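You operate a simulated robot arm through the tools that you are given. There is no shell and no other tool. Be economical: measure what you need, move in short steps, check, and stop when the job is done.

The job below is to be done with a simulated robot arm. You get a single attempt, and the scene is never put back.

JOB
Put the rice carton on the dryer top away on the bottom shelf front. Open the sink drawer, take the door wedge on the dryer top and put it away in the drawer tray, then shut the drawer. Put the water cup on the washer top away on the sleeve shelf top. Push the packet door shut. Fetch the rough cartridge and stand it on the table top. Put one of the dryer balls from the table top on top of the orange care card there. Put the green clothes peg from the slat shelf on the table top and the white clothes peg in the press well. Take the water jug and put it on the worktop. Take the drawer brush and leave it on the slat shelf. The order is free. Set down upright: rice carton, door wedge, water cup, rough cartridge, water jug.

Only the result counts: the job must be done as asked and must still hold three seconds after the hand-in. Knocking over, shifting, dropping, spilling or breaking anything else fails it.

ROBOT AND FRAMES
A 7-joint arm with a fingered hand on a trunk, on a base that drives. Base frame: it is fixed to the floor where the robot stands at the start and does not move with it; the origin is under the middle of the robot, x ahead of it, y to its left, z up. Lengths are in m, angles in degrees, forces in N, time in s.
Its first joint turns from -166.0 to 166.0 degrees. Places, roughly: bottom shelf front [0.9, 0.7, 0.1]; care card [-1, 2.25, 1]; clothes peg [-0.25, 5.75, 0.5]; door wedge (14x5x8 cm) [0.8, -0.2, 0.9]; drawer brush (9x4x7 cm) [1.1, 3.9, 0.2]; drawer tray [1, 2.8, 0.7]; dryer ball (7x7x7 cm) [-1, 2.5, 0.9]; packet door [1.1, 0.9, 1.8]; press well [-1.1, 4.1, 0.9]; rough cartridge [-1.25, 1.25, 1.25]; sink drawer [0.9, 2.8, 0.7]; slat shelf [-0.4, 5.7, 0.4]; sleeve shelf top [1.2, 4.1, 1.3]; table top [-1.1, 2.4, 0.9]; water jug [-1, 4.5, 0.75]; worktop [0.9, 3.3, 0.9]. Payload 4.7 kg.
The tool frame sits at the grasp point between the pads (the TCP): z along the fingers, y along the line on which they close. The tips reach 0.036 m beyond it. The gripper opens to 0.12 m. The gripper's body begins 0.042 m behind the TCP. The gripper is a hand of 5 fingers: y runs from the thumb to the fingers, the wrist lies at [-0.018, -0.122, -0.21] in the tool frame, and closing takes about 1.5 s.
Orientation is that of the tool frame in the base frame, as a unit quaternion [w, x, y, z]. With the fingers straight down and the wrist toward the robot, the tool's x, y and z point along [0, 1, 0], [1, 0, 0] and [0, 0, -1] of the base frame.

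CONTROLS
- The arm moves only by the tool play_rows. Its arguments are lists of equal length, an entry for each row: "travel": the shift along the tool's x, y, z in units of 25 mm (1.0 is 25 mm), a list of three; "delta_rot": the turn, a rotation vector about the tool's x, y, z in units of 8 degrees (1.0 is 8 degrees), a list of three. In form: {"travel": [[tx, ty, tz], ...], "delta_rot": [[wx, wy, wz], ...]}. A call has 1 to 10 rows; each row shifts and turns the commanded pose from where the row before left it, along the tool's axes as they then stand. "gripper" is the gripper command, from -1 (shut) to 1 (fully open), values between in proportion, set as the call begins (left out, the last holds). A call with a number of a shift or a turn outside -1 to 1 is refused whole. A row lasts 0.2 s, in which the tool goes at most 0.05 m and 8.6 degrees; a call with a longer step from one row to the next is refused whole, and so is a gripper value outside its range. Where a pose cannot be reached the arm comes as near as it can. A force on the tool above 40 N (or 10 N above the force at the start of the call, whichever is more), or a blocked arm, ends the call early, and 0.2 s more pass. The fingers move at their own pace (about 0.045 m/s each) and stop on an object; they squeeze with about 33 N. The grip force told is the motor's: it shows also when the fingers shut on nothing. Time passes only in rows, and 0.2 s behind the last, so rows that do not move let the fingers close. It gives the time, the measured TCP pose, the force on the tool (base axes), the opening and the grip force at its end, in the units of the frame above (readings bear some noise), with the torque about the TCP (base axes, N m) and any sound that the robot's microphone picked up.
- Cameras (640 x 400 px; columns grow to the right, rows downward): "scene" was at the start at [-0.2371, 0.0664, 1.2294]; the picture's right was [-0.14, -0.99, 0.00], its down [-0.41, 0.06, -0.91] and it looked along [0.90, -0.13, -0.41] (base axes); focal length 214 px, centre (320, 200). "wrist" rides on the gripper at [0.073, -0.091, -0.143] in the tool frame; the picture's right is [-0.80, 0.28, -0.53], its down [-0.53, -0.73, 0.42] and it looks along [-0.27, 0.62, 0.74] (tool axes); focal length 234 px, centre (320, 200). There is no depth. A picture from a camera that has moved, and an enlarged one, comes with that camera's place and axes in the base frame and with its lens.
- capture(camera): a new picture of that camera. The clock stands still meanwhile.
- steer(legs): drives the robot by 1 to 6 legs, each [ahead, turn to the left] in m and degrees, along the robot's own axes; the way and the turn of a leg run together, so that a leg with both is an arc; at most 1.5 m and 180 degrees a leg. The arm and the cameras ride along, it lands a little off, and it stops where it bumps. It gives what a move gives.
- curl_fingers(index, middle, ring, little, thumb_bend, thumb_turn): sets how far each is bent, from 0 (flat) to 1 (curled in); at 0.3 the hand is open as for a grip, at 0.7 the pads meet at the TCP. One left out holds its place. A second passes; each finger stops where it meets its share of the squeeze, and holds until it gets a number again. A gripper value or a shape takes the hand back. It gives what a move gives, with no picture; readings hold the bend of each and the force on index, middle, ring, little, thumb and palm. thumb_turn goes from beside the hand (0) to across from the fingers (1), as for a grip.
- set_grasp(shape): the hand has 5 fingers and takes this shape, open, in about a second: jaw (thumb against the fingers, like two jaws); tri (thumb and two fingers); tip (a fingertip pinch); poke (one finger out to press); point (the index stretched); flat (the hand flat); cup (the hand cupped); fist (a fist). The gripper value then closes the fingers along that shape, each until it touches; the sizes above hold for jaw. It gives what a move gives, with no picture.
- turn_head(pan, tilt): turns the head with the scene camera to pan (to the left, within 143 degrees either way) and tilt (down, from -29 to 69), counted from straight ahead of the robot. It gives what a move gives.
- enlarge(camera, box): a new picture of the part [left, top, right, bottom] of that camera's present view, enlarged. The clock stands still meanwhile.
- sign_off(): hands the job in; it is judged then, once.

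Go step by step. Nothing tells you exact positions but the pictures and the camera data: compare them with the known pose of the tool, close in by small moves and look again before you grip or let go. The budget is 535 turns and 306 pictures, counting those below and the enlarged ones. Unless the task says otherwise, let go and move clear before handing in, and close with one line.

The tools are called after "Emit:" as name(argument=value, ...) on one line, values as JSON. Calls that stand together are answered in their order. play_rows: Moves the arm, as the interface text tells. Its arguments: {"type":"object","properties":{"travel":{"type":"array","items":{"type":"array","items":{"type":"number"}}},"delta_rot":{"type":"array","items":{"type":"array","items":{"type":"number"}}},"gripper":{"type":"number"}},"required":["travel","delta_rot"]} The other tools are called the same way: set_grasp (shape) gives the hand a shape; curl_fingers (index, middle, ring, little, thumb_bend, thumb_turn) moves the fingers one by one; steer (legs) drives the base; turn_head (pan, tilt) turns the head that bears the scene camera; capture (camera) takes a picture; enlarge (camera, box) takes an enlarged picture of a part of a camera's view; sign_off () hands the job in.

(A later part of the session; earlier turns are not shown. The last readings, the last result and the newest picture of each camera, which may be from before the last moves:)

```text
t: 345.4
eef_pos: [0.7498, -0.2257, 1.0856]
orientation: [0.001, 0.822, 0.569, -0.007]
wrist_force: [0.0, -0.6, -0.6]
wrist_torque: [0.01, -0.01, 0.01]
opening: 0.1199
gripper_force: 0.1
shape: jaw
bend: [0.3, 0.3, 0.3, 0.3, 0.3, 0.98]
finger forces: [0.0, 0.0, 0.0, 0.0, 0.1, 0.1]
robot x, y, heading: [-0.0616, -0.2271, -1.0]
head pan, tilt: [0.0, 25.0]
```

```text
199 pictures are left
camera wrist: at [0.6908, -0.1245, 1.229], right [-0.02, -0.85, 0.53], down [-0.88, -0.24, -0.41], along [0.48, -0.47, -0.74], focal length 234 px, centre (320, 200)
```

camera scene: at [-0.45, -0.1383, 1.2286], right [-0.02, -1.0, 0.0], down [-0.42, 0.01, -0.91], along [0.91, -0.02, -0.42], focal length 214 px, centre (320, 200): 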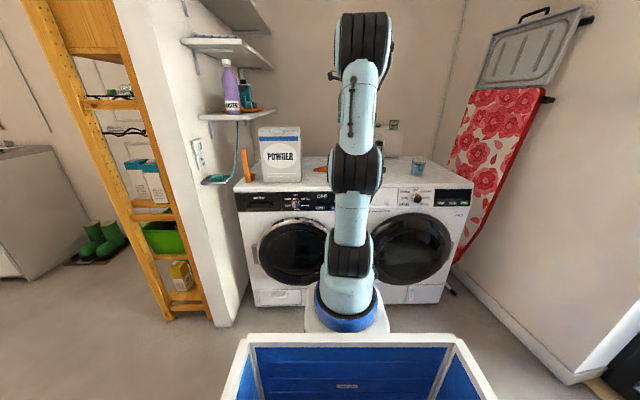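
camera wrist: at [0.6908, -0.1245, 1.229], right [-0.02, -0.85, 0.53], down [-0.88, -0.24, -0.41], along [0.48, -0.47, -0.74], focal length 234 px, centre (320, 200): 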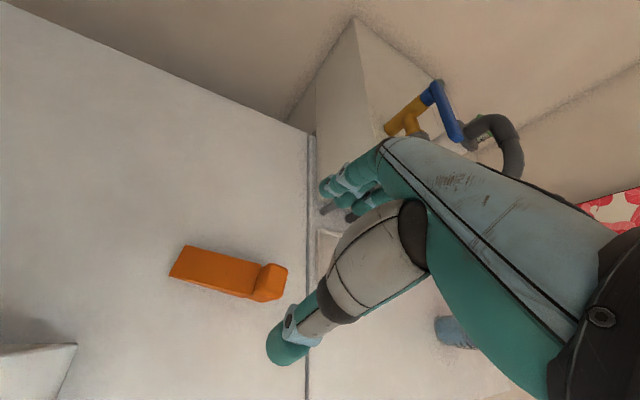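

Emit:
play_rows(travel=[[0.4, 0, 1], [0, 0, 1], [0, 0, 1], [0, 0, 1], [0, 0, 1]], delta_rot=[[0, 0, 0], [0, 0, 0], [0, 0, 0], [0, 0, 0], [0, 0, 0]])

Emit:
capture(camera="wrist")

```text
t: 346.6
eef_pos: [0.7504, -0.2223, 0.9578]
orientation: [0.0, 0.822, 0.569, -0.007]
wrist_force: [-0.8, 0.2, 0.7]
wrist_torque: [0.01, -0.04, -0.01]
opening: 0.12
gripper_force: 0.2
shape: jaw
bend: [0.3, 0.3, 0.3, 0.3, 0.3, 0.98]
finger forces: [0.1, 0.0, 0.0, 0.1, 0.0, 0.0]
robot x, y, heading: [-0.0666, -0.2297, -1.1]
head pan, tilt: [0.0, 25.0]
```

```text
198 pictures are left
camera wrist: at [0.6922, -0.1219, 1.1019], right [-0.02, -0.85, 0.53], down [-0.88, -0.24, -0.41], along [0.48, -0.47, -0.74], focal length 234 px, centre (320, 200)
```

wrist: 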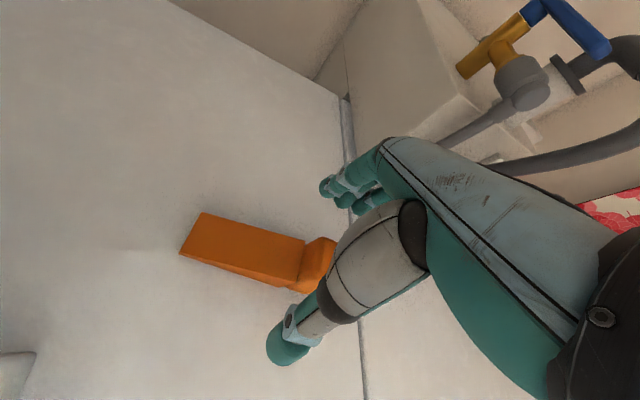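

Emit:
play_rows(travel=[[0, 0, 1], [0, 0, 0.9], [0, 0, 0.55]], delta_rot=[[0, 0, 0], [0, 0, 0], [0, 0, 0]])

Emit:
capture(camera="wrist")

```text
t: 347.4
eef_pos: [0.7505, -0.2211, 0.8959]
orientation: [0.001, 0.822, 0.57, -0.007]
wrist_force: [0.0, -0.5, 0.4]
wrist_torque: [-0.02, -0.03, -0.01]
opening: 0.1199
gripper_force: 0.1
shape: jaw
bend: [0.3, 0.3, 0.3, 0.3, 0.3, 0.98]
finger forces: [0.1, 0.1, 0.0, 0.0, 0.0, 0.1]
robot x, y, heading: [-0.0631, -0.2303, -1.2]
head pan, tilt: [0.0, 25.0]
```

```text
197 pictures are left
camera wrist: at [0.6925, -0.1208, 1.0407], right [-0.01, -0.85, 0.53], down [-0.88, -0.24, -0.41], along [0.48, -0.47, -0.74], focal length 234 px, centre (320, 200)
```

wrist: 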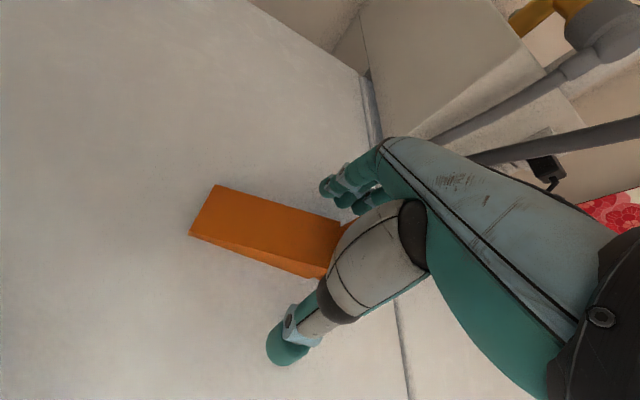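

Emit:
play_rows(travel=[[0, 0, 0], [0, 0, 0], [0, 0, 0], [0, 0, 0], [0, 0, 0], [0, 0, 0], [0, 0, 0], [0, 0, 0]], delta_rot=[[0, 0, 0], [0, 0, 0], [0, 0, 0], [0, 0, 0], [0, 0, 0], [0, 0, 0], [0, 0, 0], [0, 0, 0]], gripper=-1)

Emit:
play_rows(travel=[[0, 0, -0.8], [0, 0, -0.8], [0, 0, -0.8], [0, 0, -0.8]], delta_rot=[[0, 0, 0], [0, 0, 0], [0, 0, 0], [0, 0, 0]])

Emit:
capture(camera="wrist")

```text
t: 349.2
eef_pos: [0.7505, -0.222, 0.8968]
orientation: [0.0, 0.822, 0.569, -0.009]
wrist_force: [-0.7, -0.2, 0.2]
wrist_torque: [0.04, -0.02, 0.02]
opening: 0.0392
gripper_force: 33.0
shape: jaw
bend: [0.74, 0.53, 0.5, 0.53, 0.74, 1.0]
finger forces: [17.3, 8.2, 3.6, 0.1, 29.2, 0.0]
robot x, y, heading: [-0.0657, -0.229, -1.3]
head pan, tilt: [0.0, 25.0]
```

```text
t: 350.2
eef_pos: [0.7499, -0.2236, 0.9751]
orientation: [0.001, 0.822, 0.57, -0.008]
wrist_force: [0.4, 0.4, -1.2]
wrist_torque: [0.03, 0.01, 0.01]
opening: 0.0389
gripper_force: 33.4
shape: jaw
bend: [0.74, 0.53, 0.5, 0.53, 0.74, 1.0]
finger forces: [17.3, 8.1, 3.7, 0.0, 29.3, 0.0]
robot x, y, heading: [-0.0661, -0.2314, -1.2]
head pan, tilt: [0.0, 25.0]
```

```text
196 pictures are left
camera wrist: at [0.6909, -0.1217, 1.1202], right [-0.01, -0.85, 0.53], down [-0.88, -0.24, -0.41], along [0.48, -0.47, -0.74], focal length 234 px, centre (320, 200)
```

wrist: 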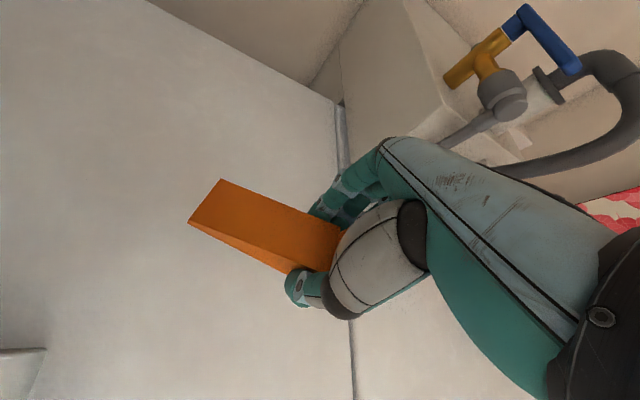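

Wedge held (its bottom ~5.2 cm below the TCP). Driving back to the open drawer.

Emit:
play_rows(travel=[[0, 0, -1], [0, 0, -1], [0, 0, -1], [0, 0, -1], [0, 0, -1]], delta_rot=[[0, 0, 0], [0, 0, 0], [0, 0, 0], [0, 0, 0], [0, 0, 0]])

Emit:
steer(legs=[[-0.42, 0], [0, 91], [1.25, 0], [1.23, 0], [0, -57]])

Emit:
play_rows(travel=[[0, 0, 0], [0, 0, 0], [0, 0, 0], [0, 0, 0], [0, 0, 0], [0, 0, 0], [0, 0, 0], [0, 0, 0], [0, 0, 0]], delta_rot=[[0, 0, -1], [0, 0, -1], [0, 0, -1], [0, 0, -1], [0, 0, -1], [0, 0, -1], [0, 0, -1], [0, 0, -1], [0, 0, -1]])

Emit:
capture(camera="wrist")

```text
t: 351.4
eef_pos: [0.7526, -0.2196, 1.1029]
orientation: [0.001, 0.822, 0.569, -0.008]
wrist_force: [1.3, -0.6, -0.5]
wrist_torque: [0.0, 0.0, 0.01]
opening: 0.0389
gripper_force: 33.1
shape: jaw
bend: [0.74, 0.53, 0.5, 0.53, 0.74, 1.0]
finger forces: [17.3, 8.1, 3.7, 0.0, 29.3, 0.0]
robot x, y, heading: [-0.0658, -0.2265, -1.4]
head pan, tilt: [0.0, 25.0]
```

```text
t: 371.7
eef_pos: [-0.0617, 2.9606, 1.0876]
orientation: [0.067, 0.507, 0.859, -0.005]
wrist_force: [-0.2, 3.4, -3.6]
wrist_torque: [-0.27, -0.05, -0.04]
opening: 0.0382
gripper_force: 33.0
shape: jaw
bend: [0.74, 0.53, 0.52, 0.53, 0.75, 1.0]
finger forces: [17.4, 7.9, 3.9, 0.0, 29.3, 0.0]
robot x, y, heading: [-0.5166, 2.2741, 48.5]
head pan, tilt: [0.0, 25.0]
stopped in leg 5: the robot was blocked; the commanded pose is now the measured one
```

```text
t: 372.0
eef_pos: [-0.1024, 2.9919, 1.0759]
orientation: [0.093, 0.482, 0.871, -0.007]
wrist_force: [-0.5, 3.2, -4.3]
wrist_torque: [-0.27, -0.07, -0.09]
opening: 0.0383
gripper_force: 33.0
shape: jaw
bend: [0.74, 0.53, 0.52, 0.53, 0.75, 1.0]
finger forces: [17.5, 7.8, 4.1, 0.0, 29.3, 0.0]
robot x, y, heading: [-0.5119, 2.2725, 48.5]
head pan, tilt: [0.0, 25.0]
stopped in row 1: the arm was blocked; the commanded pose is now the measured one
```

```text
195 pictures are left
camera wrist: at [-0.2392, 3.0182, 1.1983], right [0.57, -0.47, 0.67], down [-0.27, -0.88, -0.38], along [0.77, 0.04, -0.63], focal length 234 px, centre (320, 200)
```

wrist: 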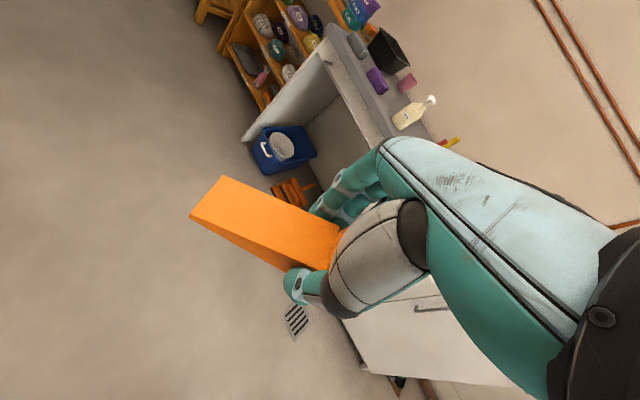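

The base got blocked while turning; I need to look what it touches.

Emit:
turn_head(pan=0, tilt=30)

Emit:
capture(camera="scene")

Emit:
turn_head(pan=100, tilt=35)

Emit:
capture(camera="scene")

```text
t: 372.7
eef_pos: [-0.0927, 2.9795, 1.0847]
orientation: [0.088, 0.487, 0.869, -0.001]
wrist_force: [-0.9, -0.6, -1.4]
wrist_torque: [-0.03, -0.01, -0.03]
opening: 0.0383
gripper_force: 32.7
shape: jaw
bend: [0.74, 0.53, 0.52, 0.53, 0.75, 1.0]
finger forces: [17.5, 7.8, 3.9, 0.1, 29.4, 0.1]
robot x, y, heading: [-0.5169, 2.2749, 48.0]
head pan, tilt: [0.0, 30.0]
```

```text
194 pictures are left
camera scene: at [-0.6868, 2.1101, 1.2318], right [0.74, -0.67, -0.05], down [-0.37, -0.35, -0.86], along [0.56, 0.66, -0.5], focal length 214 px, centre (320, 200)
```

scene: 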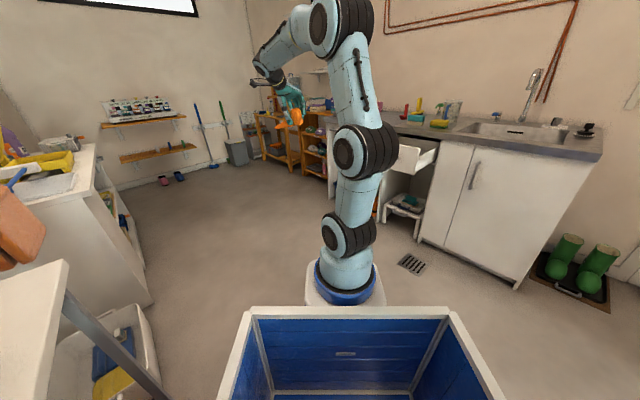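

```text
t: 374.5
eef_pos: [-0.0946, 2.9803, 1.0843]
orientation: [0.087, 0.488, 0.869, -0.002]
wrist_force: [-0.8, 0.7, -1.2]
wrist_torque: [-0.05, -0.03, -0.02]
opening: 0.0385
gripper_force: 33.2
shape: jaw
bend: [0.74, 0.53, 0.52, 0.53, 0.75, 1.0]
finger forces: [17.5, 7.7, 3.9, 0.1, 29.3, 0.0]
robot x, y, heading: [-0.512, 2.2738, 48.2]
head pan, tilt: [100.0, 35.0]
```

```text
193 pictures are left
camera scene: at [-0.8224, 2.0905, 1.2283], right [0.53, 0.85, 0.01], down [0.46, -0.28, -0.84], along [-0.72, 0.45, -0.54], focal length 214 px, centre (320, 200)
```

scene: 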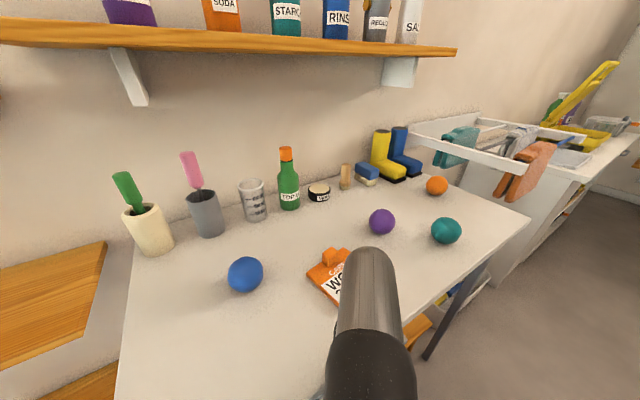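

The mast/crate corner touched the table edge. I'll turn back left, then move away from the table before turning right.

Emit:
steer(legs=[[0, 30]])

Emit:
capture(camera="scene")

```text
t: 375.1
eef_pos: [-0.1748, 3.0489, 1.047]
orientation: [0.138, 0.48, 0.866, -0.009]
wrist_force: [0.3, 3.3, -1.9]
wrist_torque: [-0.26, -0.06, -0.03]
opening: 0.0381
gripper_force: 33.5
shape: jaw
bend: [0.74, 0.53, 0.52, 0.53, 0.75, 1.0]
finger forces: [17.4, 7.8, 4.0, 0.0, 29.1, 0.0]
robot x, y, heading: [-0.5135, 2.2707, 48.6]
head pan, tilt: [100.0, 35.0]
stopped in leg 1: the robot was blocked; the commanded pose is now the measured one
```

```text
192 pictures are left
camera scene: at [-0.8229, 2.0947, 1.2276], right [0.52, 0.86, 0.0], down [0.46, -0.28, -0.84], along [-0.72, 0.44, -0.54], focal length 214 px, centre (320, 200)
```

scene: 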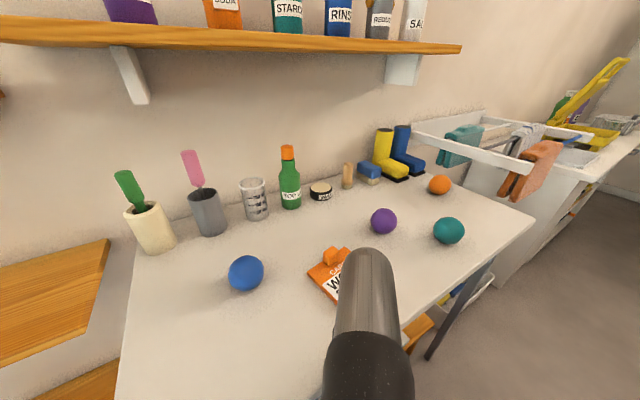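

Emit:
steer(legs=[[0.12, 0]])

Emit:
capture(camera="scene")

```text
t: 376.4
eef_pos: [-0.0842, 3.1287, 1.0542]
orientation: [0.132, 0.485, 0.864, -0.006]
wrist_force: [0.8, -0.5, -0.9]
wrist_torque: [0.02, 0.02, 0.03]
opening: 0.0385
gripper_force: 33.0
shape: jaw
bend: [0.74, 0.53, 0.52, 0.53, 0.75, 1.0]
finger forces: [17.4, 7.6, 3.9, 0.1, 28.9, 0.0]
robot x, y, heading: [-0.4301, 2.3649, 48.4]
head pan, tilt: [100.0, 35.0]
```

```text
191 pictures are left
camera scene: at [-0.7832, 2.2147, 1.2128], right [0.52, 0.85, 0.0], down [0.49, -0.3, -0.82], along [-0.7, 0.43, -0.57], focal length 214 px, centre (320, 200)
```

scene: 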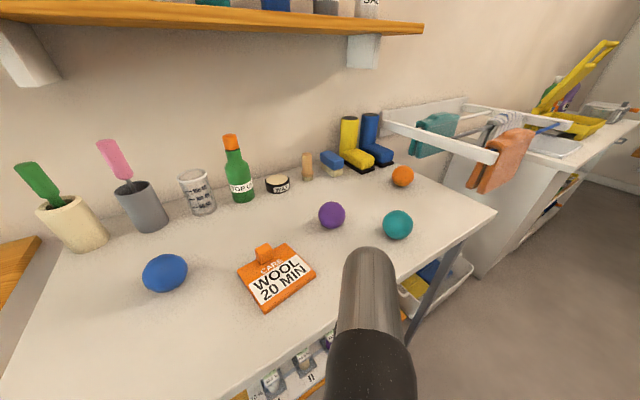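

Emit:
steer(legs=[[0.2, 0], [0, -20]])

Emit:
turn_head(pan=0, tilt=25)

Emit:
capture(camera="scene")

```text
t: 379.0
eef_pos: [0.2859, 3.1167, 1.0554]
orientation: [0.129, 0.625, 0.769, -0.028]
wrist_force: [0.4, -0.1, -0.1]
wrist_torque: [0.01, 0.0, 0.04]
opening: 0.0382
gripper_force: 32.8
shape: jaw
bend: [0.74, 0.53, 0.52, 0.53, 0.75, 1.0]
finger forces: [17.2, 7.5, 4.0, 0.1, 28.7, 0.1]
robot x, y, heading: [-0.3002, 2.5135, 28.6]
head pan, tilt: [100.0, 35.0]
```

```text
t: 380.8
eef_pos: [0.2857, 3.1158, 1.056]
orientation: [0.129, 0.626, 0.769, -0.028]
wrist_force: [-0.1, -0.5, 0.0]
wrist_torque: [0.03, -0.02, 0.02]
opening: 0.038
gripper_force: 32.7
shape: jaw
bend: [0.74, 0.53, 0.52, 0.53, 0.75, 1.0]
finger forces: [17.2, 7.5, 3.8, 0.0, 28.7, 0.0]
robot x, y, heading: [-0.2988, 2.5132, 28.7]
head pan, tilt: [0.0, 25.0]
```

```text
190 pictures are left
camera scene: at [-0.5439, 2.4675, 1.2286], right [0.48, -0.88, 0.0], down [-0.37, -0.2, -0.91], along [0.8, 0.43, -0.42], focal length 214 px, centre (320, 200)
```

scene: 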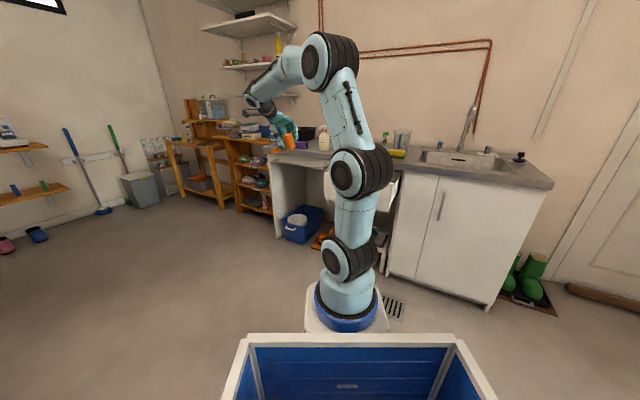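

I'll straighten the tool and turn it so the wedge's length runs along x.

Emit:
play_rows(travel=[[0, 0, -0.5], [0, 0, -0.5], [0, 0, 0], [0, 0, 0], [0, 0, 0], [0, 0, 0], [0, 0, 0], [0, 0, 0], [0, 0, 0], [0, 0, 0]], delta_rot=[[0.43, 0.85, 0], [0.43, 0.85, 0], [0, 0, -1], [0, 0, -1], [0, 0, -1], [0, 0, -1], [0, 0, -1], [0, 0, -1], [0, 0, -1], [0, 0, -1]])

Emit:
capture(camera="wrist")

```text
t: 383.0
eef_pos: [0.2838, 3.1206, 1.0812]
orientation: [-0.001, 0.124, 0.992, 0.0]
wrist_force: [-0.3, 0.2, -0.9]
wrist_torque: [0.01, -0.04, 0.03]
opening: 0.0382
gripper_force: 33.1
shape: jaw
bend: [0.74, 0.53, 0.52, 0.53, 0.75, 1.0]
finger forces: [17.3, 7.5, 3.8, 0.1, 28.6, 0.0]
robot x, y, heading: [-0.2993, 2.5106, 28.8]
head pan, tilt: [0.0, 25.0]
```

```text
189 pictures are left
camera wrist: at [0.1896, 3.0494, 1.2255], right [0.85, 0.07, 0.52], down [0.34, -0.84, -0.43], along [0.41, 0.54, -0.74], focal length 234 px, centre (320, 200)
```

wrist: 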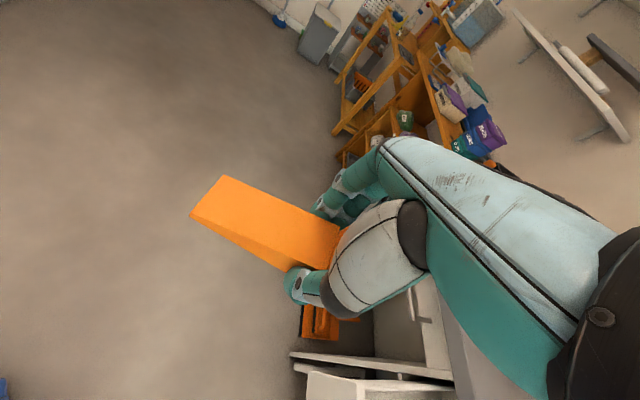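

Emit:
steer(legs=[[0.08, 0]])

Emit:
play_rows(travel=[[0, 0, 0], [0, 0, 0], [-0.9, -0.95, 0], [-0.9, -0.95, 0], [-0.9, -0.95, 0], [-0.9, -0.95, 0], [-0.9, -0.95, 0], [-0.9, -0.95, 0], [-0.9, -0.95, 0], [-0.9, -0.95, 0]], delta_rot=[[0, 0, -0.9], [0, 0, -0.9], [0, 0, 0], [0, 0, 0], [0, 0, 0], [0, 0, 0], [0, 0, 0], [0, 0, 0], [0, 0, 0], [0, 0, 0]])

Emit:
capture(camera="wrist")

```text
t: 384.1
eef_pos: [0.3553, 3.16, 1.0793]
orientation: [0.0, 0.124, 0.992, -0.001]
wrist_force: [0.0, 1.0, -1.1]
wrist_torque: [-0.01, 0.01, -0.02]
opening: 0.0379
gripper_force: 33.1
shape: jaw
bend: [0.74, 0.53, 0.52, 0.53, 0.75, 1.0]
finger forces: [17.2, 7.5, 3.7, 0.0, 28.6, 0.0]
robot x, y, heading: [-0.2248, 2.5489, 28.5]
head pan, tilt: [0.0, 25.0]
```

```text
t: 386.2
eef_pos: [0.5373, 2.9708, 1.081]
orientation: [0.0, -0.001, 1.0, 0.0]
wrist_force: [-0.8, -0.1, 0.2]
wrist_torque: [-0.07, -0.06, 0.0]
opening: 0.0382
gripper_force: 33.0
shape: jaw
bend: [0.74, 0.53, 0.52, 0.53, 0.75, 1.0]
finger forces: [17.4, 7.5, 3.8, 0.0, 28.6, 0.0]
robot x, y, heading: [-0.2219, 2.5506, 28.3]
head pan, tilt: [0.0, 25.0]
```

```text
188 pictures are left
camera wrist: at [0.4646, 2.8782, 1.2243], right [0.8, 0.28, 0.53], down [0.53, -0.73, -0.42], along [0.27, 0.62, -0.74], focal length 234 px, centre (320, 200)
```

wrist: 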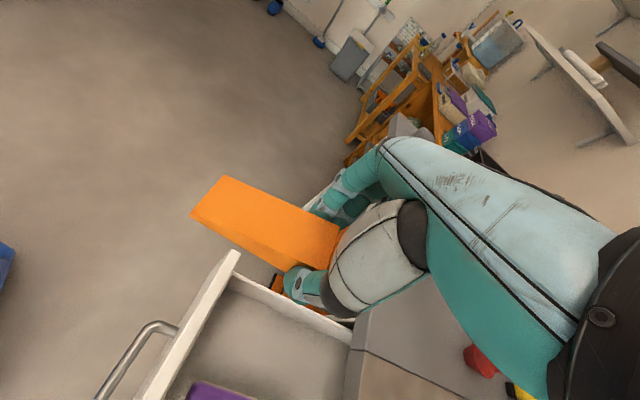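

Emit:
play_rows(travel=[[-0.96, -0.66, 0], [-0.96, -0.66, 0], [-0.96, -0.66, 0], [-0.96, -0.66, 0], [0, 0, 1], [0, 0, 1], [0, 0, 1], [0, 0, 1]], delta_rot=[[0, 0, 0], [0, 0, 0], [0, 0, 0], [0, 0, 0], [0, 0, 0], [0, 0, 0], [0, 0, 0], [0, 0, 0]])

Emit:
capture(camera="wrist")

```text
t: 388.1
eef_pos: [0.6352, 2.9035, 0.9788]
orientation: [0.001, -0.001, 1.0, 0.0]
wrist_force: [-0.1, -0.1, -0.5]
wrist_torque: [-0.02, -0.02, -0.02]
opening: 0.0381
gripper_force: 33.4
shape: jaw
bend: [0.74, 0.53, 0.52, 0.53, 0.75, 1.0]
finger forces: [17.4, 7.4, 3.8, 0.0, 28.6, 0.1]
robot x, y, heading: [-0.2291, 2.5522, 28.6]
head pan, tilt: [0.0, 25.0]
```

```text
187 pictures are left
camera wrist: at [0.5614, 2.8125, 1.1236], right [0.8, 0.28, 0.53], down [0.53, -0.73, -0.42], along [0.27, 0.62, -0.74], focal length 234 px, centre (320, 200)
```

wrist: 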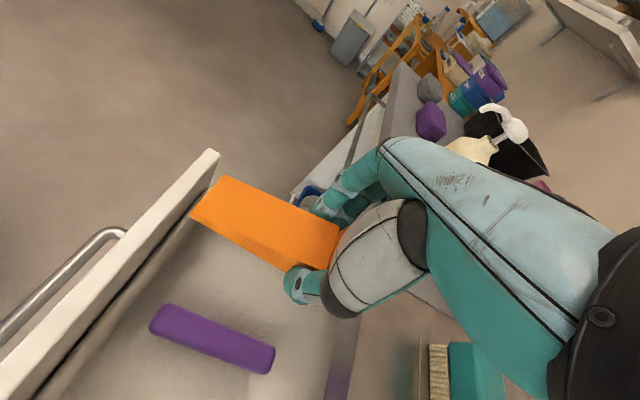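

Emit:
play_rows(travel=[[-0.3, 0.25, 1], [0, 0, 1], [0, 0, 1], [0, 0, 1], [0, 0, 1]], delta_rot=[[0, 0, 0], [0, 0, 0], [0, 0, 0], [0, 0, 0], [0, 0, 0]])

Emit:
capture(camera="wrist")

```text
t: 389.2
eef_pos: [0.6425, 2.9108, 0.8573]
orientation: [0.0, 0.0, 1.0, 0.001]
wrist_force: [-0.2, -0.1, -0.7]
wrist_torque: [-0.02, -0.02, 0.01]
opening: 0.0381
gripper_force: 32.7
shape: jaw
bend: [0.74, 0.53, 0.52, 0.53, 0.75, 1.0]
finger forces: [17.4, 7.4, 3.8, 0.0, 28.7, 0.0]
robot x, y, heading: [-0.2201, 2.5527, 28.8]
head pan, tilt: [0.0, 25.0]
```

```text
186 pictures are left
camera wrist: at [0.5698, 2.8197, 1.0016], right [0.8, 0.28, 0.53], down [0.53, -0.73, -0.42], along [0.27, 0.62, -0.74], focal length 234 px, centre (320, 200)
```

wrist: 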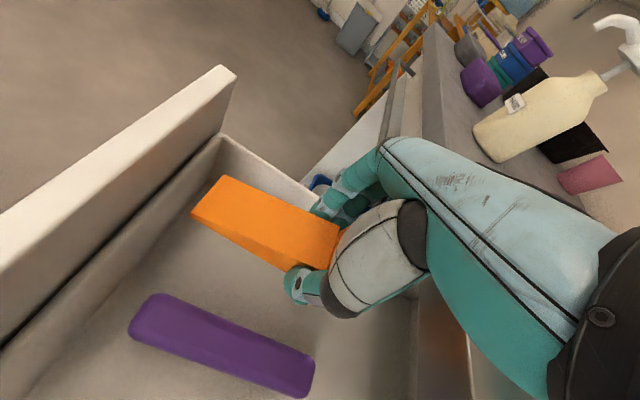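

Emit:
play_rows(travel=[[0, 0, 0.9], [0, 0, 0.5], [0, 0, 0.4], [0, 0, 0.4]], delta_rot=[[0, 0, 0], [0, 0, 0], [0, 0, 0], [0, 0, 0]])

Emit:
capture(camera="wrist")

```text
t: 390.2
eef_pos: [0.6403, 2.9109, 0.8017]
orientation: [0.0, -0.002, 1.0, 0.0]
wrist_force: [0.1, -0.3, -0.9]
wrist_torque: [-0.02, -0.05, 0.0]
opening: 0.0381
gripper_force: 33.0
shape: jaw
bend: [0.74, 0.53, 0.52, 0.53, 0.75, 1.0]
finger forces: [17.4, 7.3, 3.8, 0.1, 28.6, 0.0]
robot x, y, heading: [-0.2268, 2.5548, 28.5]
head pan, tilt: [0.0, 25.0]
```

```text
185 pictures are left
camera wrist: at [0.5683, 2.8194, 0.946], right [0.8, 0.28, 0.52], down [0.53, -0.73, -0.43], along [0.26, 0.62, -0.74], focal length 234 px, centre (320, 200)
```

wrist: 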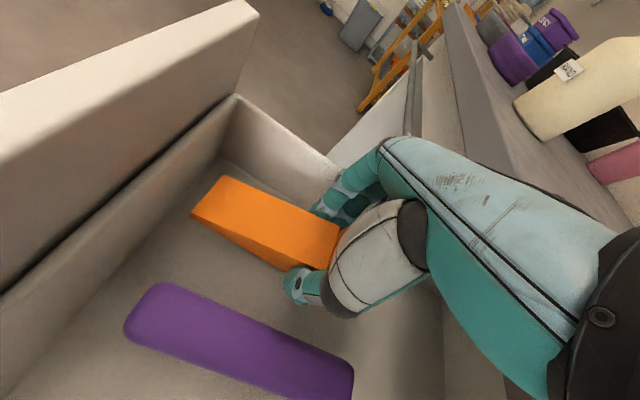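

Emit:
play_rows(travel=[[0, 0, 0.3], [0, 0, 0.3]], delta_rot=[[0, 0, 0], [0, 0, 0]])

Emit:
play_rows(travel=[[0, 0, 0.25]], delta_rot=[[0, 0, 0]])

Emit:
play_rows(travel=[[0, 0, 0.25]], delta_rot=[[0, 0, 0]])

Emit:
capture(camera="wrist")

```text
t: 390.9
eef_pos: [0.6413, 2.9121, 0.7844]
orientation: [0.0, -0.002, 1.0, -0.001]
wrist_force: [-0.1, 0.1, -0.6]
wrist_torque: [-0.01, -0.04, -0.02]
opening: 0.038
gripper_force: 33.0
shape: jaw
bend: [0.74, 0.53, 0.52, 0.53, 0.75, 1.0]
finger forces: [17.4, 7.4, 3.7, 0.0, 28.7, 0.0]
robot x, y, heading: [-0.223, 2.5532, 28.7]
head pan, tilt: [0.0, 25.0]
```

```text
t: 391.2
eef_pos: [0.641, 2.9118, 0.7802]
orientation: [-0.001, -0.001, 1.0, 0.001]
wrist_force: [-0.4, 0.4, -1.4]
wrist_torque: [0.03, 0.01, 0.02]
opening: 0.0383
gripper_force: 33.6
shape: jaw
bend: [0.74, 0.53, 0.52, 0.53, 0.75, 1.0]
finger forces: [17.3, 7.5, 3.8, 0.0, 28.6, 0.1]
robot x, y, heading: [-0.2223, 2.5527, 28.6]
head pan, tilt: [0.0, 25.0]
```

```text
t: 391.6
eef_pos: [0.6404, 2.9108, 0.773]
orientation: [-0.001, 0.0, 1.0, 0.0]
wrist_force: [0.4, -0.4, -0.8]
wrist_torque: [0.03, 0.0, 0.02]
opening: 0.0382
gripper_force: 33.1
shape: jaw
bend: [0.74, 0.53, 0.52, 0.53, 0.75, 1.0]
finger forces: [17.4, 7.4, 3.8, 0.1, 28.6, 0.0]
robot x, y, heading: [-0.2266, 2.5516, 28.5]
head pan, tilt: [0.0, 25.0]
```

```text
184 pictures are left
camera wrist: at [0.5679, 2.82, 0.918], right [0.8, 0.28, 0.53], down [0.53, -0.73, -0.42], along [0.26, 0.62, -0.74], focal length 234 px, centre (320, 200)
```

wrist: 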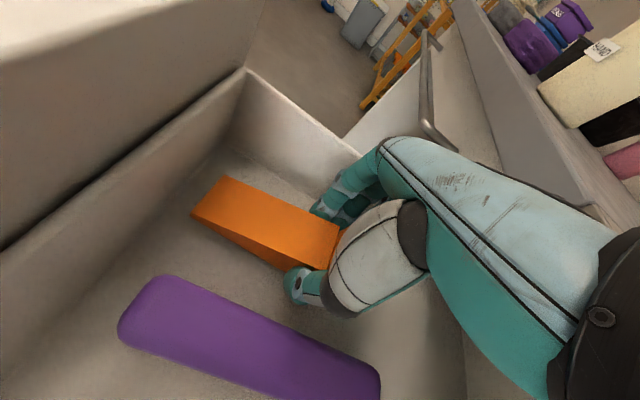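

Emit:
play_rows(travel=[[0, 0, 0.25], [0, 0, 0.2]], delta_rot=[[0, 0, 0], [0, 0, 0]])

Emit:
play_rows(travel=[[0, 0, 0.2], [0, 0, 0.2]], delta_rot=[[0, 0, 0], [0, 0, 0]])

Emit:
play_rows(travel=[[0, 0, 0.2], [0, 0, 0.2]], delta_rot=[[0, 0, 0], [0, 0, 0]])

Emit:
capture(camera="wrist")

```text
t: 392.2
eef_pos: [0.6396, 2.9109, 0.7626]
orientation: [0.0, -0.001, 1.0, -0.001]
wrist_force: [0.0, 0.2, -0.9]
wrist_torque: [0.02, -0.01, 0.01]
opening: 0.0381
gripper_force: 32.6
shape: jaw
bend: [0.74, 0.53, 0.52, 0.53, 0.75, 1.0]
finger forces: [17.3, 7.4, 3.7, 0.0, 28.7, 0.0]
robot x, y, heading: [-0.2244, 2.5508, 28.4]
head pan, tilt: [0.0, 25.0]
```

```text
t: 392.9
eef_pos: [0.6391, 2.9113, 0.7529]
orientation: [0.001, -0.001, 1.0, 0.0]
wrist_force: [-2.4, -2.5, 16.0]
wrist_torque: [0.01, 0.0, 0.06]
opening: 0.0389
gripper_force: 33.1
shape: jaw
bend: [0.74, 0.53, 0.52, 0.53, 0.75, 1.0]
finger forces: [17.8, 8.6, 4.2, 0.0, 32.1, 0.0]
robot x, y, heading: [-0.2236, 2.5484, 28.6]
head pan, tilt: [0.0, 25.0]
```

```text
t: 393.4
eef_pos: [0.6436, 2.9101, 0.7535]
orientation: [0.006, 0.0, 1.0, 0.002]
wrist_force: [2.8, -2.3, 12.1]
wrist_torque: [-0.03, -0.01, 0.05]
opening: 0.0403
gripper_force: 33.6
shape: jaw
bend: [0.74, 0.53, 0.52, 0.53, 0.75, 1.0]
finger forces: [18.6, 8.1, 3.9, 0.0, 32.6, 0.0]
robot x, y, heading: [-0.2266, 2.5488, 28.6]
head pan, tilt: [0.0, 25.0]
stopped in row 2: the force on the tool passed its limit (the readings are from after the stop); the commanded pose is now the measured one
```

```text
183 pictures are left
camera wrist: at [0.5681, 2.8189, 0.8969], right [0.8, 0.28, 0.54], down [0.54, -0.73, -0.42], along [0.28, 0.62, -0.73], focal length 234 px, centre (320, 200)
```

wrist: 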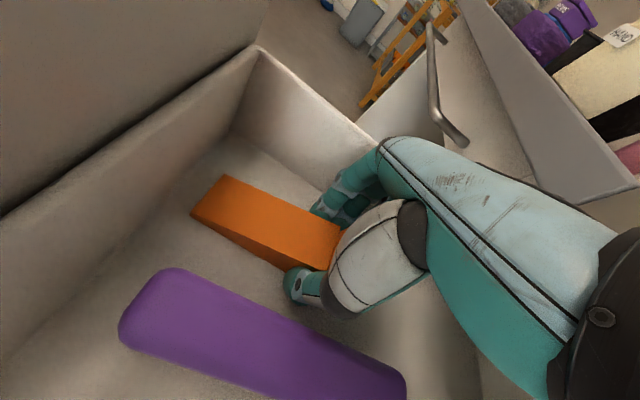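

The wedge is on the tray floor. Opening slightly and lifting straight out.

Emit:
play_rows(travel=[[0, 0, -0.1], [0, 0, 0], [0, 0, 0], [0, 0, 0]], delta_rot=[[0, 0, 0], [0, 0, 0], [0, 0, 0], [0, 0, 0]], gripper=0)

Emit:
play_rows(travel=[[0, 0, -0.5], [0, 0, -0.5], [0, 0, -0.8], [0, 0, -1], [0, 0, -1], [0, 0, -1], [0, 0, -1], [0, 0, -1], [0, 0, -1], [0, 0, -1]], delta_rot=[[0, 0, 0], [0, 0, 0], [0, 0, 0], [0, 0, 0], [0, 0, 0], [0, 0, 0], [0, 0, 0], [0, 0, 0], [0, 0, 0], [0, 0, 0]])

Emit:
capture(camera="wrist")

```text
t: 394.4
eef_pos: [0.6411, 2.9111, 0.7548]
orientation: [0.005, 0.0, 1.0, 0.001]
wrist_force: [-0.1, 1.3, 0.6]
wrist_torque: [0.02, 0.01, 0.02]
opening: 0.0594
gripper_force: 0.0
shape: jaw
bend: [0.74, 0.45, 0.42, 0.41, 0.71, 1.0]
finger forces: [0.1, 0.0, 0.0, 0.0, 0.0, 0.0]
robot x, y, heading: [-0.2271, 2.5551, 28.7]
head pan, tilt: [0.0, 25.0]
```

```text
t: 396.6
eef_pos: [0.6426, 2.9104, 0.9726]
orientation: [0.003, 0.0, 1.0, 0.001]
wrist_force: [0.2, -0.7, -1.0]
wrist_torque: [0.0, 0.07, -0.04]
opening: 0.0597
gripper_force: 0.1
shape: jaw
bend: [0.74, 0.45, 0.42, 0.41, 0.71, 1.0]
finger forces: [0.1, 0.0, 0.0, 0.1, 0.0, 0.0]
robot x, y, heading: [-0.2275, 2.5521, 28.7]
head pan, tilt: [0.0, 25.0]
```

```text
182 pictures are left
camera wrist: at [0.5683, 2.8186, 1.1168], right [0.8, 0.28, 0.53], down [0.54, -0.73, -0.42], along [0.27, 0.62, -0.73], focal length 234 px, centre (320, 200)
```

wrist: 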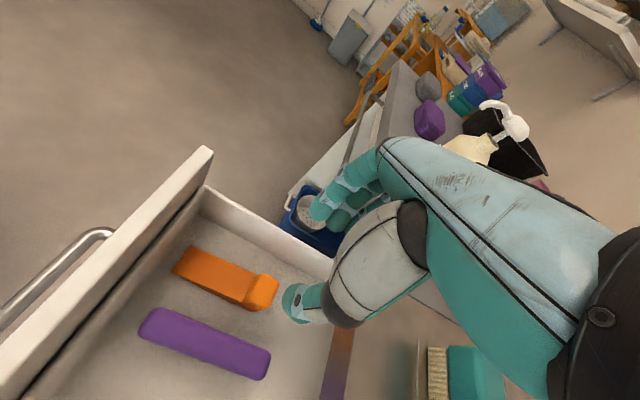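

The wedge sits upright in the tray. Next I go in front of the drawer and push it shut with the fist.

Emit:
play_rows(travel=[[0.4, -0.4, -1], [0.4, -0.4, -1], [0.4, -0.4, -1], [0.4, -0.4, -1], [0.4, -0.4, -1]], delta_rot=[[0, 0, 0.9], [0, 0, 0.9], [0, 0, 0.9], [0, 0, 0.9], [0, 0, 0.9]])

Emit:
set_grasp(shape="fist")

Emit:
steer(legs=[[0, 61.5], [0.28, 0], [0, -90], [-0.2, 0]])

Emit:
capture(camera="wrist")

```text
t: 397.8
eef_pos: [0.5783, 2.8754, 1.097]
orientation: [0.002, 0.31, 0.951, 0.003]
wrist_force: [0.2, 0.5, -1.6]
wrist_torque: [-0.02, 0.06, -0.03]
opening: 0.0596
gripper_force: 0.1
shape: jaw
bend: [0.74, 0.45, 0.42, 0.4, 0.71, 1.0]
finger forces: [0.0, 0.0, 0.1, 0.0, 0.0, 0.0]
robot x, y, heading: [-0.2241, 2.5514, 28.5]
head pan, tilt: [0.0, 25.0]
```

```text
t: 398.6
eef_pos: [0.5779, 2.8772, 1.0984]
orientation: [0.002, 0.308, 0.951, 0.003]
wrist_force: [0.0, 0.6, -0.4]
wrist_torque: [0.02, 0.0, 0.04]
opening: 0.0
gripper_force: 0.0
shape: fist
bend: [1.0, 1.0, 1.0, 1.0, 0.85, 0.85]
finger forces: [0.0, 0.0, 0.0, 0.0, 0.1, 0.0]
robot x, y, heading: [-0.2252, 2.5499, 28.4]
head pan, tilt: [0.0, 25.0]
```

```text
t: 408.5
eef_pos: [0.4287, 2.7434, 1.0984]
orientation: [0.004, 0.527, 0.85, 0.002]
wrist_force: [0.4, 0.3, -0.5]
wrist_torque: [-0.01, 0.05, 0.0]
opening: 0.0003
gripper_force: 0.1
shape: fist
bend: [1.0, 1.0, 1.0, 1.0, 0.85, 0.85]
finger forces: [0.0, 0.0, 0.0, 0.0, 0.1, 0.1]
robot x, y, heading: [-0.4403, 2.8311, 0.9]
head pan, tilt: [0.0, 25.0]
```

```text
181 pictures are left
camera wrist: at [0.3128, 2.7685, 1.2417], right [0.6, -0.6, 0.53], down [-0.42, -0.8, -0.43], along [0.68, 0.04, -0.73], focal length 234 px, centre (320, 200)
```

wrist: 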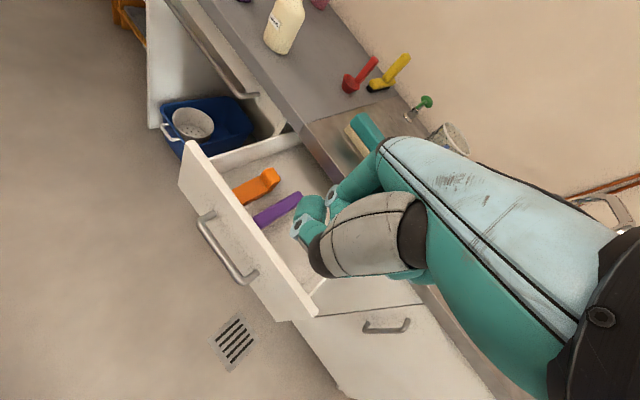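

Emit:
play_rows(travel=[[0.85, -0.7, 0], [0.85, -0.7, 0], [0.85, -0.7, 0], [0.85, -0.7, 0], [0.85, -0.7, 0], [0, 0, 0.5], [0, 0, 0.5], [0, 0, 0.5], [0, 0, 0.5]], delta_rot=[[0, 0, 0], [0, 0, 0], [0, 0, 0], [0, 0, 0], [0, 0, 0], [0, 0, 0.83], [0, 0, 0.83], [0, 0, 0.83], [0, 0, 0.83]])

Emit:
play_rows(travel=[[0, 0, 0.5], [0, 0, 0.5], [0, 0, 0.5], [0, 0, 0.5], [0, 0, 0.5], [0, 0, 0.3], [0, 0, 0.3]], delta_rot=[[-1, 0, 0], [-1, 0, 0], [-1, 0, 0], [-1, 0, 0], [-1, 0, 0], [-1, 0, 0], [-0.7, 0, 0]])

Emit:
capture(camera="wrist")

```text
t: 410.5
eef_pos: [0.3017, 2.7987, 1.0482]
orientation: [0.004, 0.709, 0.705, 0.003]
wrist_force: [-0.9, 0.2, -0.3]
wrist_torque: [0.03, 0.02, 0.01]
opening: 0.0
gripper_force: 0.0
shape: fist
bend: [1.0, 1.0, 1.0, 1.0, 0.85, 0.85]
finger forces: [0.0, 0.1, 0.1, 0.1, 0.0, 0.1]
robot x, y, heading: [-0.4316, 2.8263, 0.9]
head pan, tilt: [0.0, 25.0]
```

```text
t: 412.1
eef_pos: [0.3268, 2.808, 0.9778]
orientation: [0.29, 0.636, 0.65, 0.299]
wrist_force: [-0.8, -0.3, -0.3]
wrist_torque: [0.05, 0.03, 0.01]
opening: 0.0
gripper_force: 0.0
shape: fist
bend: [1.0, 1.0, 1.0, 1.0, 0.85, 0.85]
finger forces: [0.0, 0.0, 0.1, 0.0, 0.1, 0.0]
out of reach, approached as far as the arm can: row 6
robot x, y, heading: [-0.4281, 2.8286, 1.0]
head pan, tilt: [0.0, 25.0]
```

```text
180 pictures are left
camera wrist: at [0.1563, 2.8755, 1.0049], right [-0.2, -0.81, 0.55], down [-0.15, -0.53, -0.83], along [0.97, -0.24, -0.01], focal length 234 px, centre (320, 200)
```

wrist: 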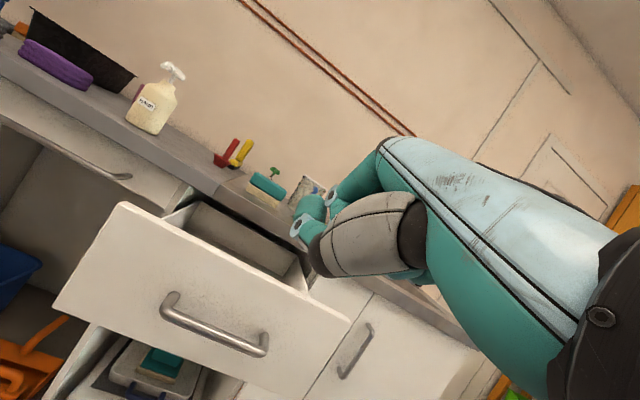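

Emit:
steer(legs=[[-0.06, 0]])

Emit:
play_rows(travel=[[0.1, -0.6, 0.9], [0.1, -0.6, 0.9], [0.1, -0.7, 0.9], [0.1, -0.8, 0.8], [0.1, -0.8, 0.8], [0, -0.8, 0.8], [0, -0.8, 0.8]], delta_rot=[[0, 0, 0], [0, 0, 0], [0, 0, 0], [0, 0, 0], [0, 0, 0], [0, 0, 0], [0, 0, 0]])

Emit:
capture(camera="wrist")

```text
t: 413.0
eef_pos: [0.2654, 2.8056, 0.9777]
orientation: [0.288, 0.637, 0.65, 0.298]
wrist_force: [-0.4, 0.5, -0.1]
wrist_torque: [-0.04, 0.01, -0.01]
opening: 0.0
gripper_force: 0.0
shape: fist
bend: [1.0, 1.0, 1.0, 1.0, 0.85, 0.85]
finger forces: [0.1, 0.1, 0.0, 0.0, 0.0, 0.1]
robot x, y, heading: [-0.4935, 2.8303, 0.7]
head pan, tilt: [0.0, 25.0]
```

```text
t: 414.6
eef_pos: [0.2918, 2.804, 0.7907]
orientation: [0.287, 0.634, 0.652, 0.301]
wrist_force: [1.1, -0.4, 0.6]
wrist_torque: [0.0, 0.06, -0.01]
opening: 0.0
gripper_force: 0.1
shape: fist
bend: [1.0, 1.0, 1.0, 1.0, 0.85, 0.85]
finger forces: [0.1, 0.1, 0.1, 0.0, 0.0, 0.0]
out of reach, approached as far as the arm can: row 5, 6, 7
robot x, y, heading: [-0.4947, 2.8263, 1.0]
head pan, tilt: [0.0, 25.0]
```

```text
179 pictures are left
camera wrist: at [0.1219, 2.8719, 0.8166], right [-0.19, -0.81, 0.55], down [-0.14, -0.53, -0.83], along [0.97, -0.24, -0.02], focal length 234 px, centre (320, 200)
```

wrist: 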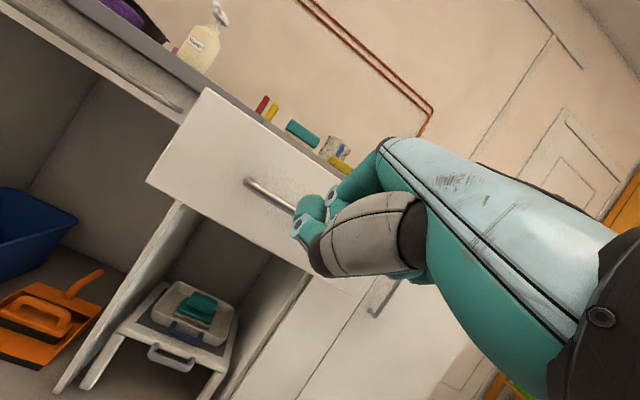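

Emit:
steer(legs=[[0.2, 0]])

Emit:
capture(camera="wrist")

```text
t: 416.2
eef_pos: [0.4983, 2.8077, 0.7915]
orientation: [0.288, 0.634, 0.651, 0.301]
wrist_force: [-0.7, 0.2, 9.0]
wrist_torque: [0.17, 0.06, 0.05]
opening: 0.0
gripper_force: 0.0
shape: fist
bend: [1.0, 1.0, 1.0, 1.0, 0.87, 0.85]
finger forces: [0.0, 0.0, 0.0, 0.1, 14.3, 0.1]
robot x, y, heading: [-0.2886, 2.8318, 0.7]
head pan, tilt: [0.0, 25.0]
```

```text
178 pictures are left
camera wrist: at [0.3282, 2.8748, 0.8172], right [-0.19, -0.81, 0.55], down [-0.14, -0.53, -0.84], along [0.97, -0.24, -0.02], focal length 234 px, centre (320, 200)
```

wrist: 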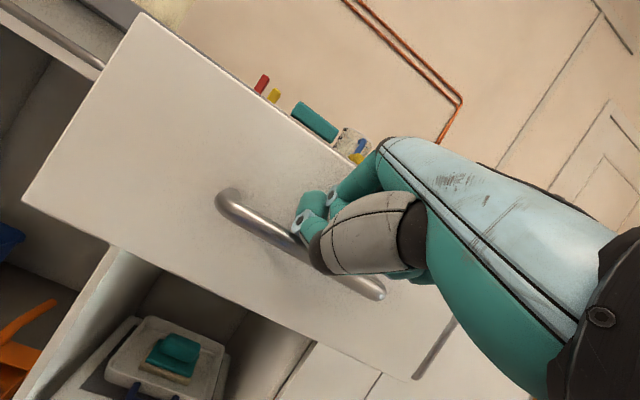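

Emit:
steer(legs=[[0.14, 0]])

Emit:
capture(camera="wrist")

```text
t: 417.6
eef_pos: [0.6402, 2.8128, 0.7904]
orientation: [0.286, 0.633, 0.654, 0.301]
wrist_force: [-1.6, -1.6, 9.5]
wrist_torque: [0.18, 0.12, 0.05]
opening: 0.0
gripper_force: 0.0
shape: fist
bend: [1.0, 1.0, 1.0, 1.0, 0.87, 0.85]
finger forces: [0.1, 0.0, 0.1, 0.1, 15.3, 0.1]
robot x, y, heading: [-0.1467, 2.8345, 0.9]
head pan, tilt: [0.0, 25.0]
```

```text
177 pictures are left
camera wrist: at [0.4685, 2.879, 0.8175], right [-0.19, -0.81, 0.55], down [-0.14, -0.53, -0.84], along [0.97, -0.23, -0.02], focal length 234 px, centre (320, 200)
```

wrist: 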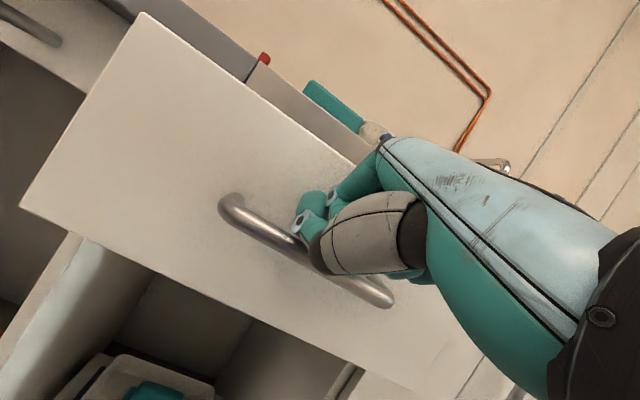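

Emit:
steer(legs=[[0.07, 0]])

Emit:
steer(legs=[[0.03, 0]])

Emit:
capture(camera="wrist")

```text
t: 418.6
eef_pos: [0.7111, 2.8151, 0.7915]
orientation: [0.286, 0.632, 0.654, 0.302]
wrist_force: [-2.6, -1.5, 7.9]
wrist_torque: [0.15, 0.11, 0.05]
opening: 0.0002
gripper_force: 0.0
shape: fist
bend: [1.0, 1.0, 1.0, 1.0, 0.87, 0.85]
finger forces: [0.0, 0.0, 0.1, 0.0, 12.7, 0.0]
robot x, y, heading: [-0.0732, 2.8335, 1.2]
head pan, tilt: [0.0, 25.0]
```

```text
t: 419.5
eef_pos: [0.7369, 2.8174, 0.7898]
orientation: [0.286, 0.632, 0.654, 0.302]
wrist_force: [-20.4, 0.2, 6.5]
wrist_torque: [0.18, -0.41, 0.35]
opening: 0.1143
gripper_force: 0.1
shape: fist
bend: [1.0, 1.0, 1.0, 1.0, 0.91, 0.84]
finger forces: [0.0, 0.1, 0.0, 0.0, 31.3, 0.1]
robot x, y, heading: [-0.0483, 2.8351, 1.0]
head pan, tilt: [0.0, 25.0]
stopped in leg 1: the force on the tool passed its limit (the readings are from after the stop); the commanded pose is now the measured one
```

```text
176 pictures are left
camera wrist: at [0.5652, 2.8822, 0.8174], right [-0.18, -0.82, 0.55], down [-0.14, -0.53, -0.84], along [0.97, -0.23, -0.01], focal length 234 px, centre (320, 200)
```

wrist: 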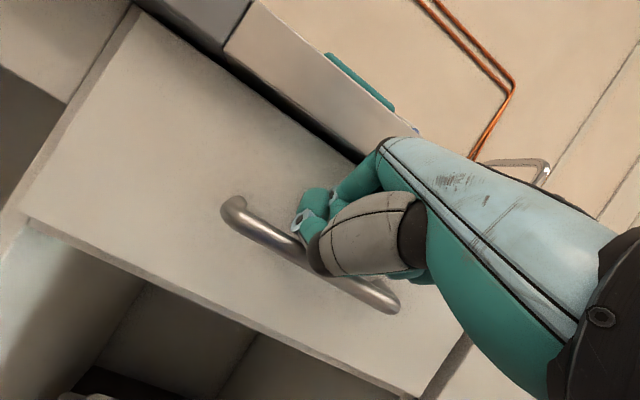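

The drawer hit its stop and looks flush. Backing away and checking.

Emit:
steer(legs=[[-0.25, 0]])

Emit:
capture(camera="wrist")

```text
t: 421.4
eef_pos: [0.4874, 2.8126, 0.7909]
orientation: [0.285, 0.632, 0.655, 0.301]
wrist_force: [-0.2, 0.5, -0.6]
wrist_torque: [0.0, 0.02, 0.03]
opening: 0.0001
gripper_force: 0.1
shape: fist
bend: [1.0, 1.0, 1.0, 1.0, 0.86, 0.85]
finger forces: [0.0, 0.0, 0.0, 0.0, 0.1, 0.0]
robot x, y, heading: [-0.3047, 2.829, 1.2]
head pan, tilt: [0.0, 25.0]
```

```text
175 pictures are left
camera wrist: at [0.3157, 2.8782, 0.8169], right [-0.18, -0.82, 0.55], down [-0.14, -0.53, -0.84], along [0.97, -0.23, -0.02], focal length 234 px, centre (320, 200)
```

wrist: 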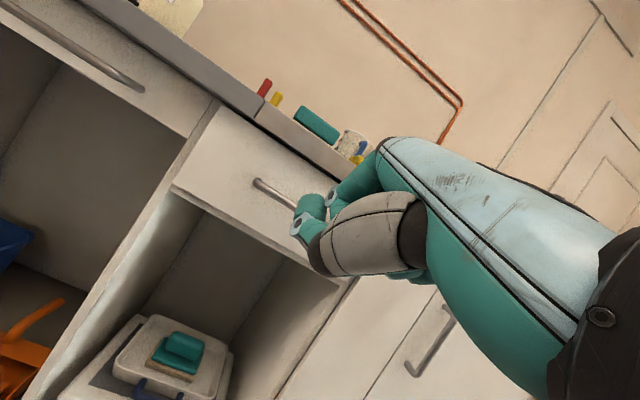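

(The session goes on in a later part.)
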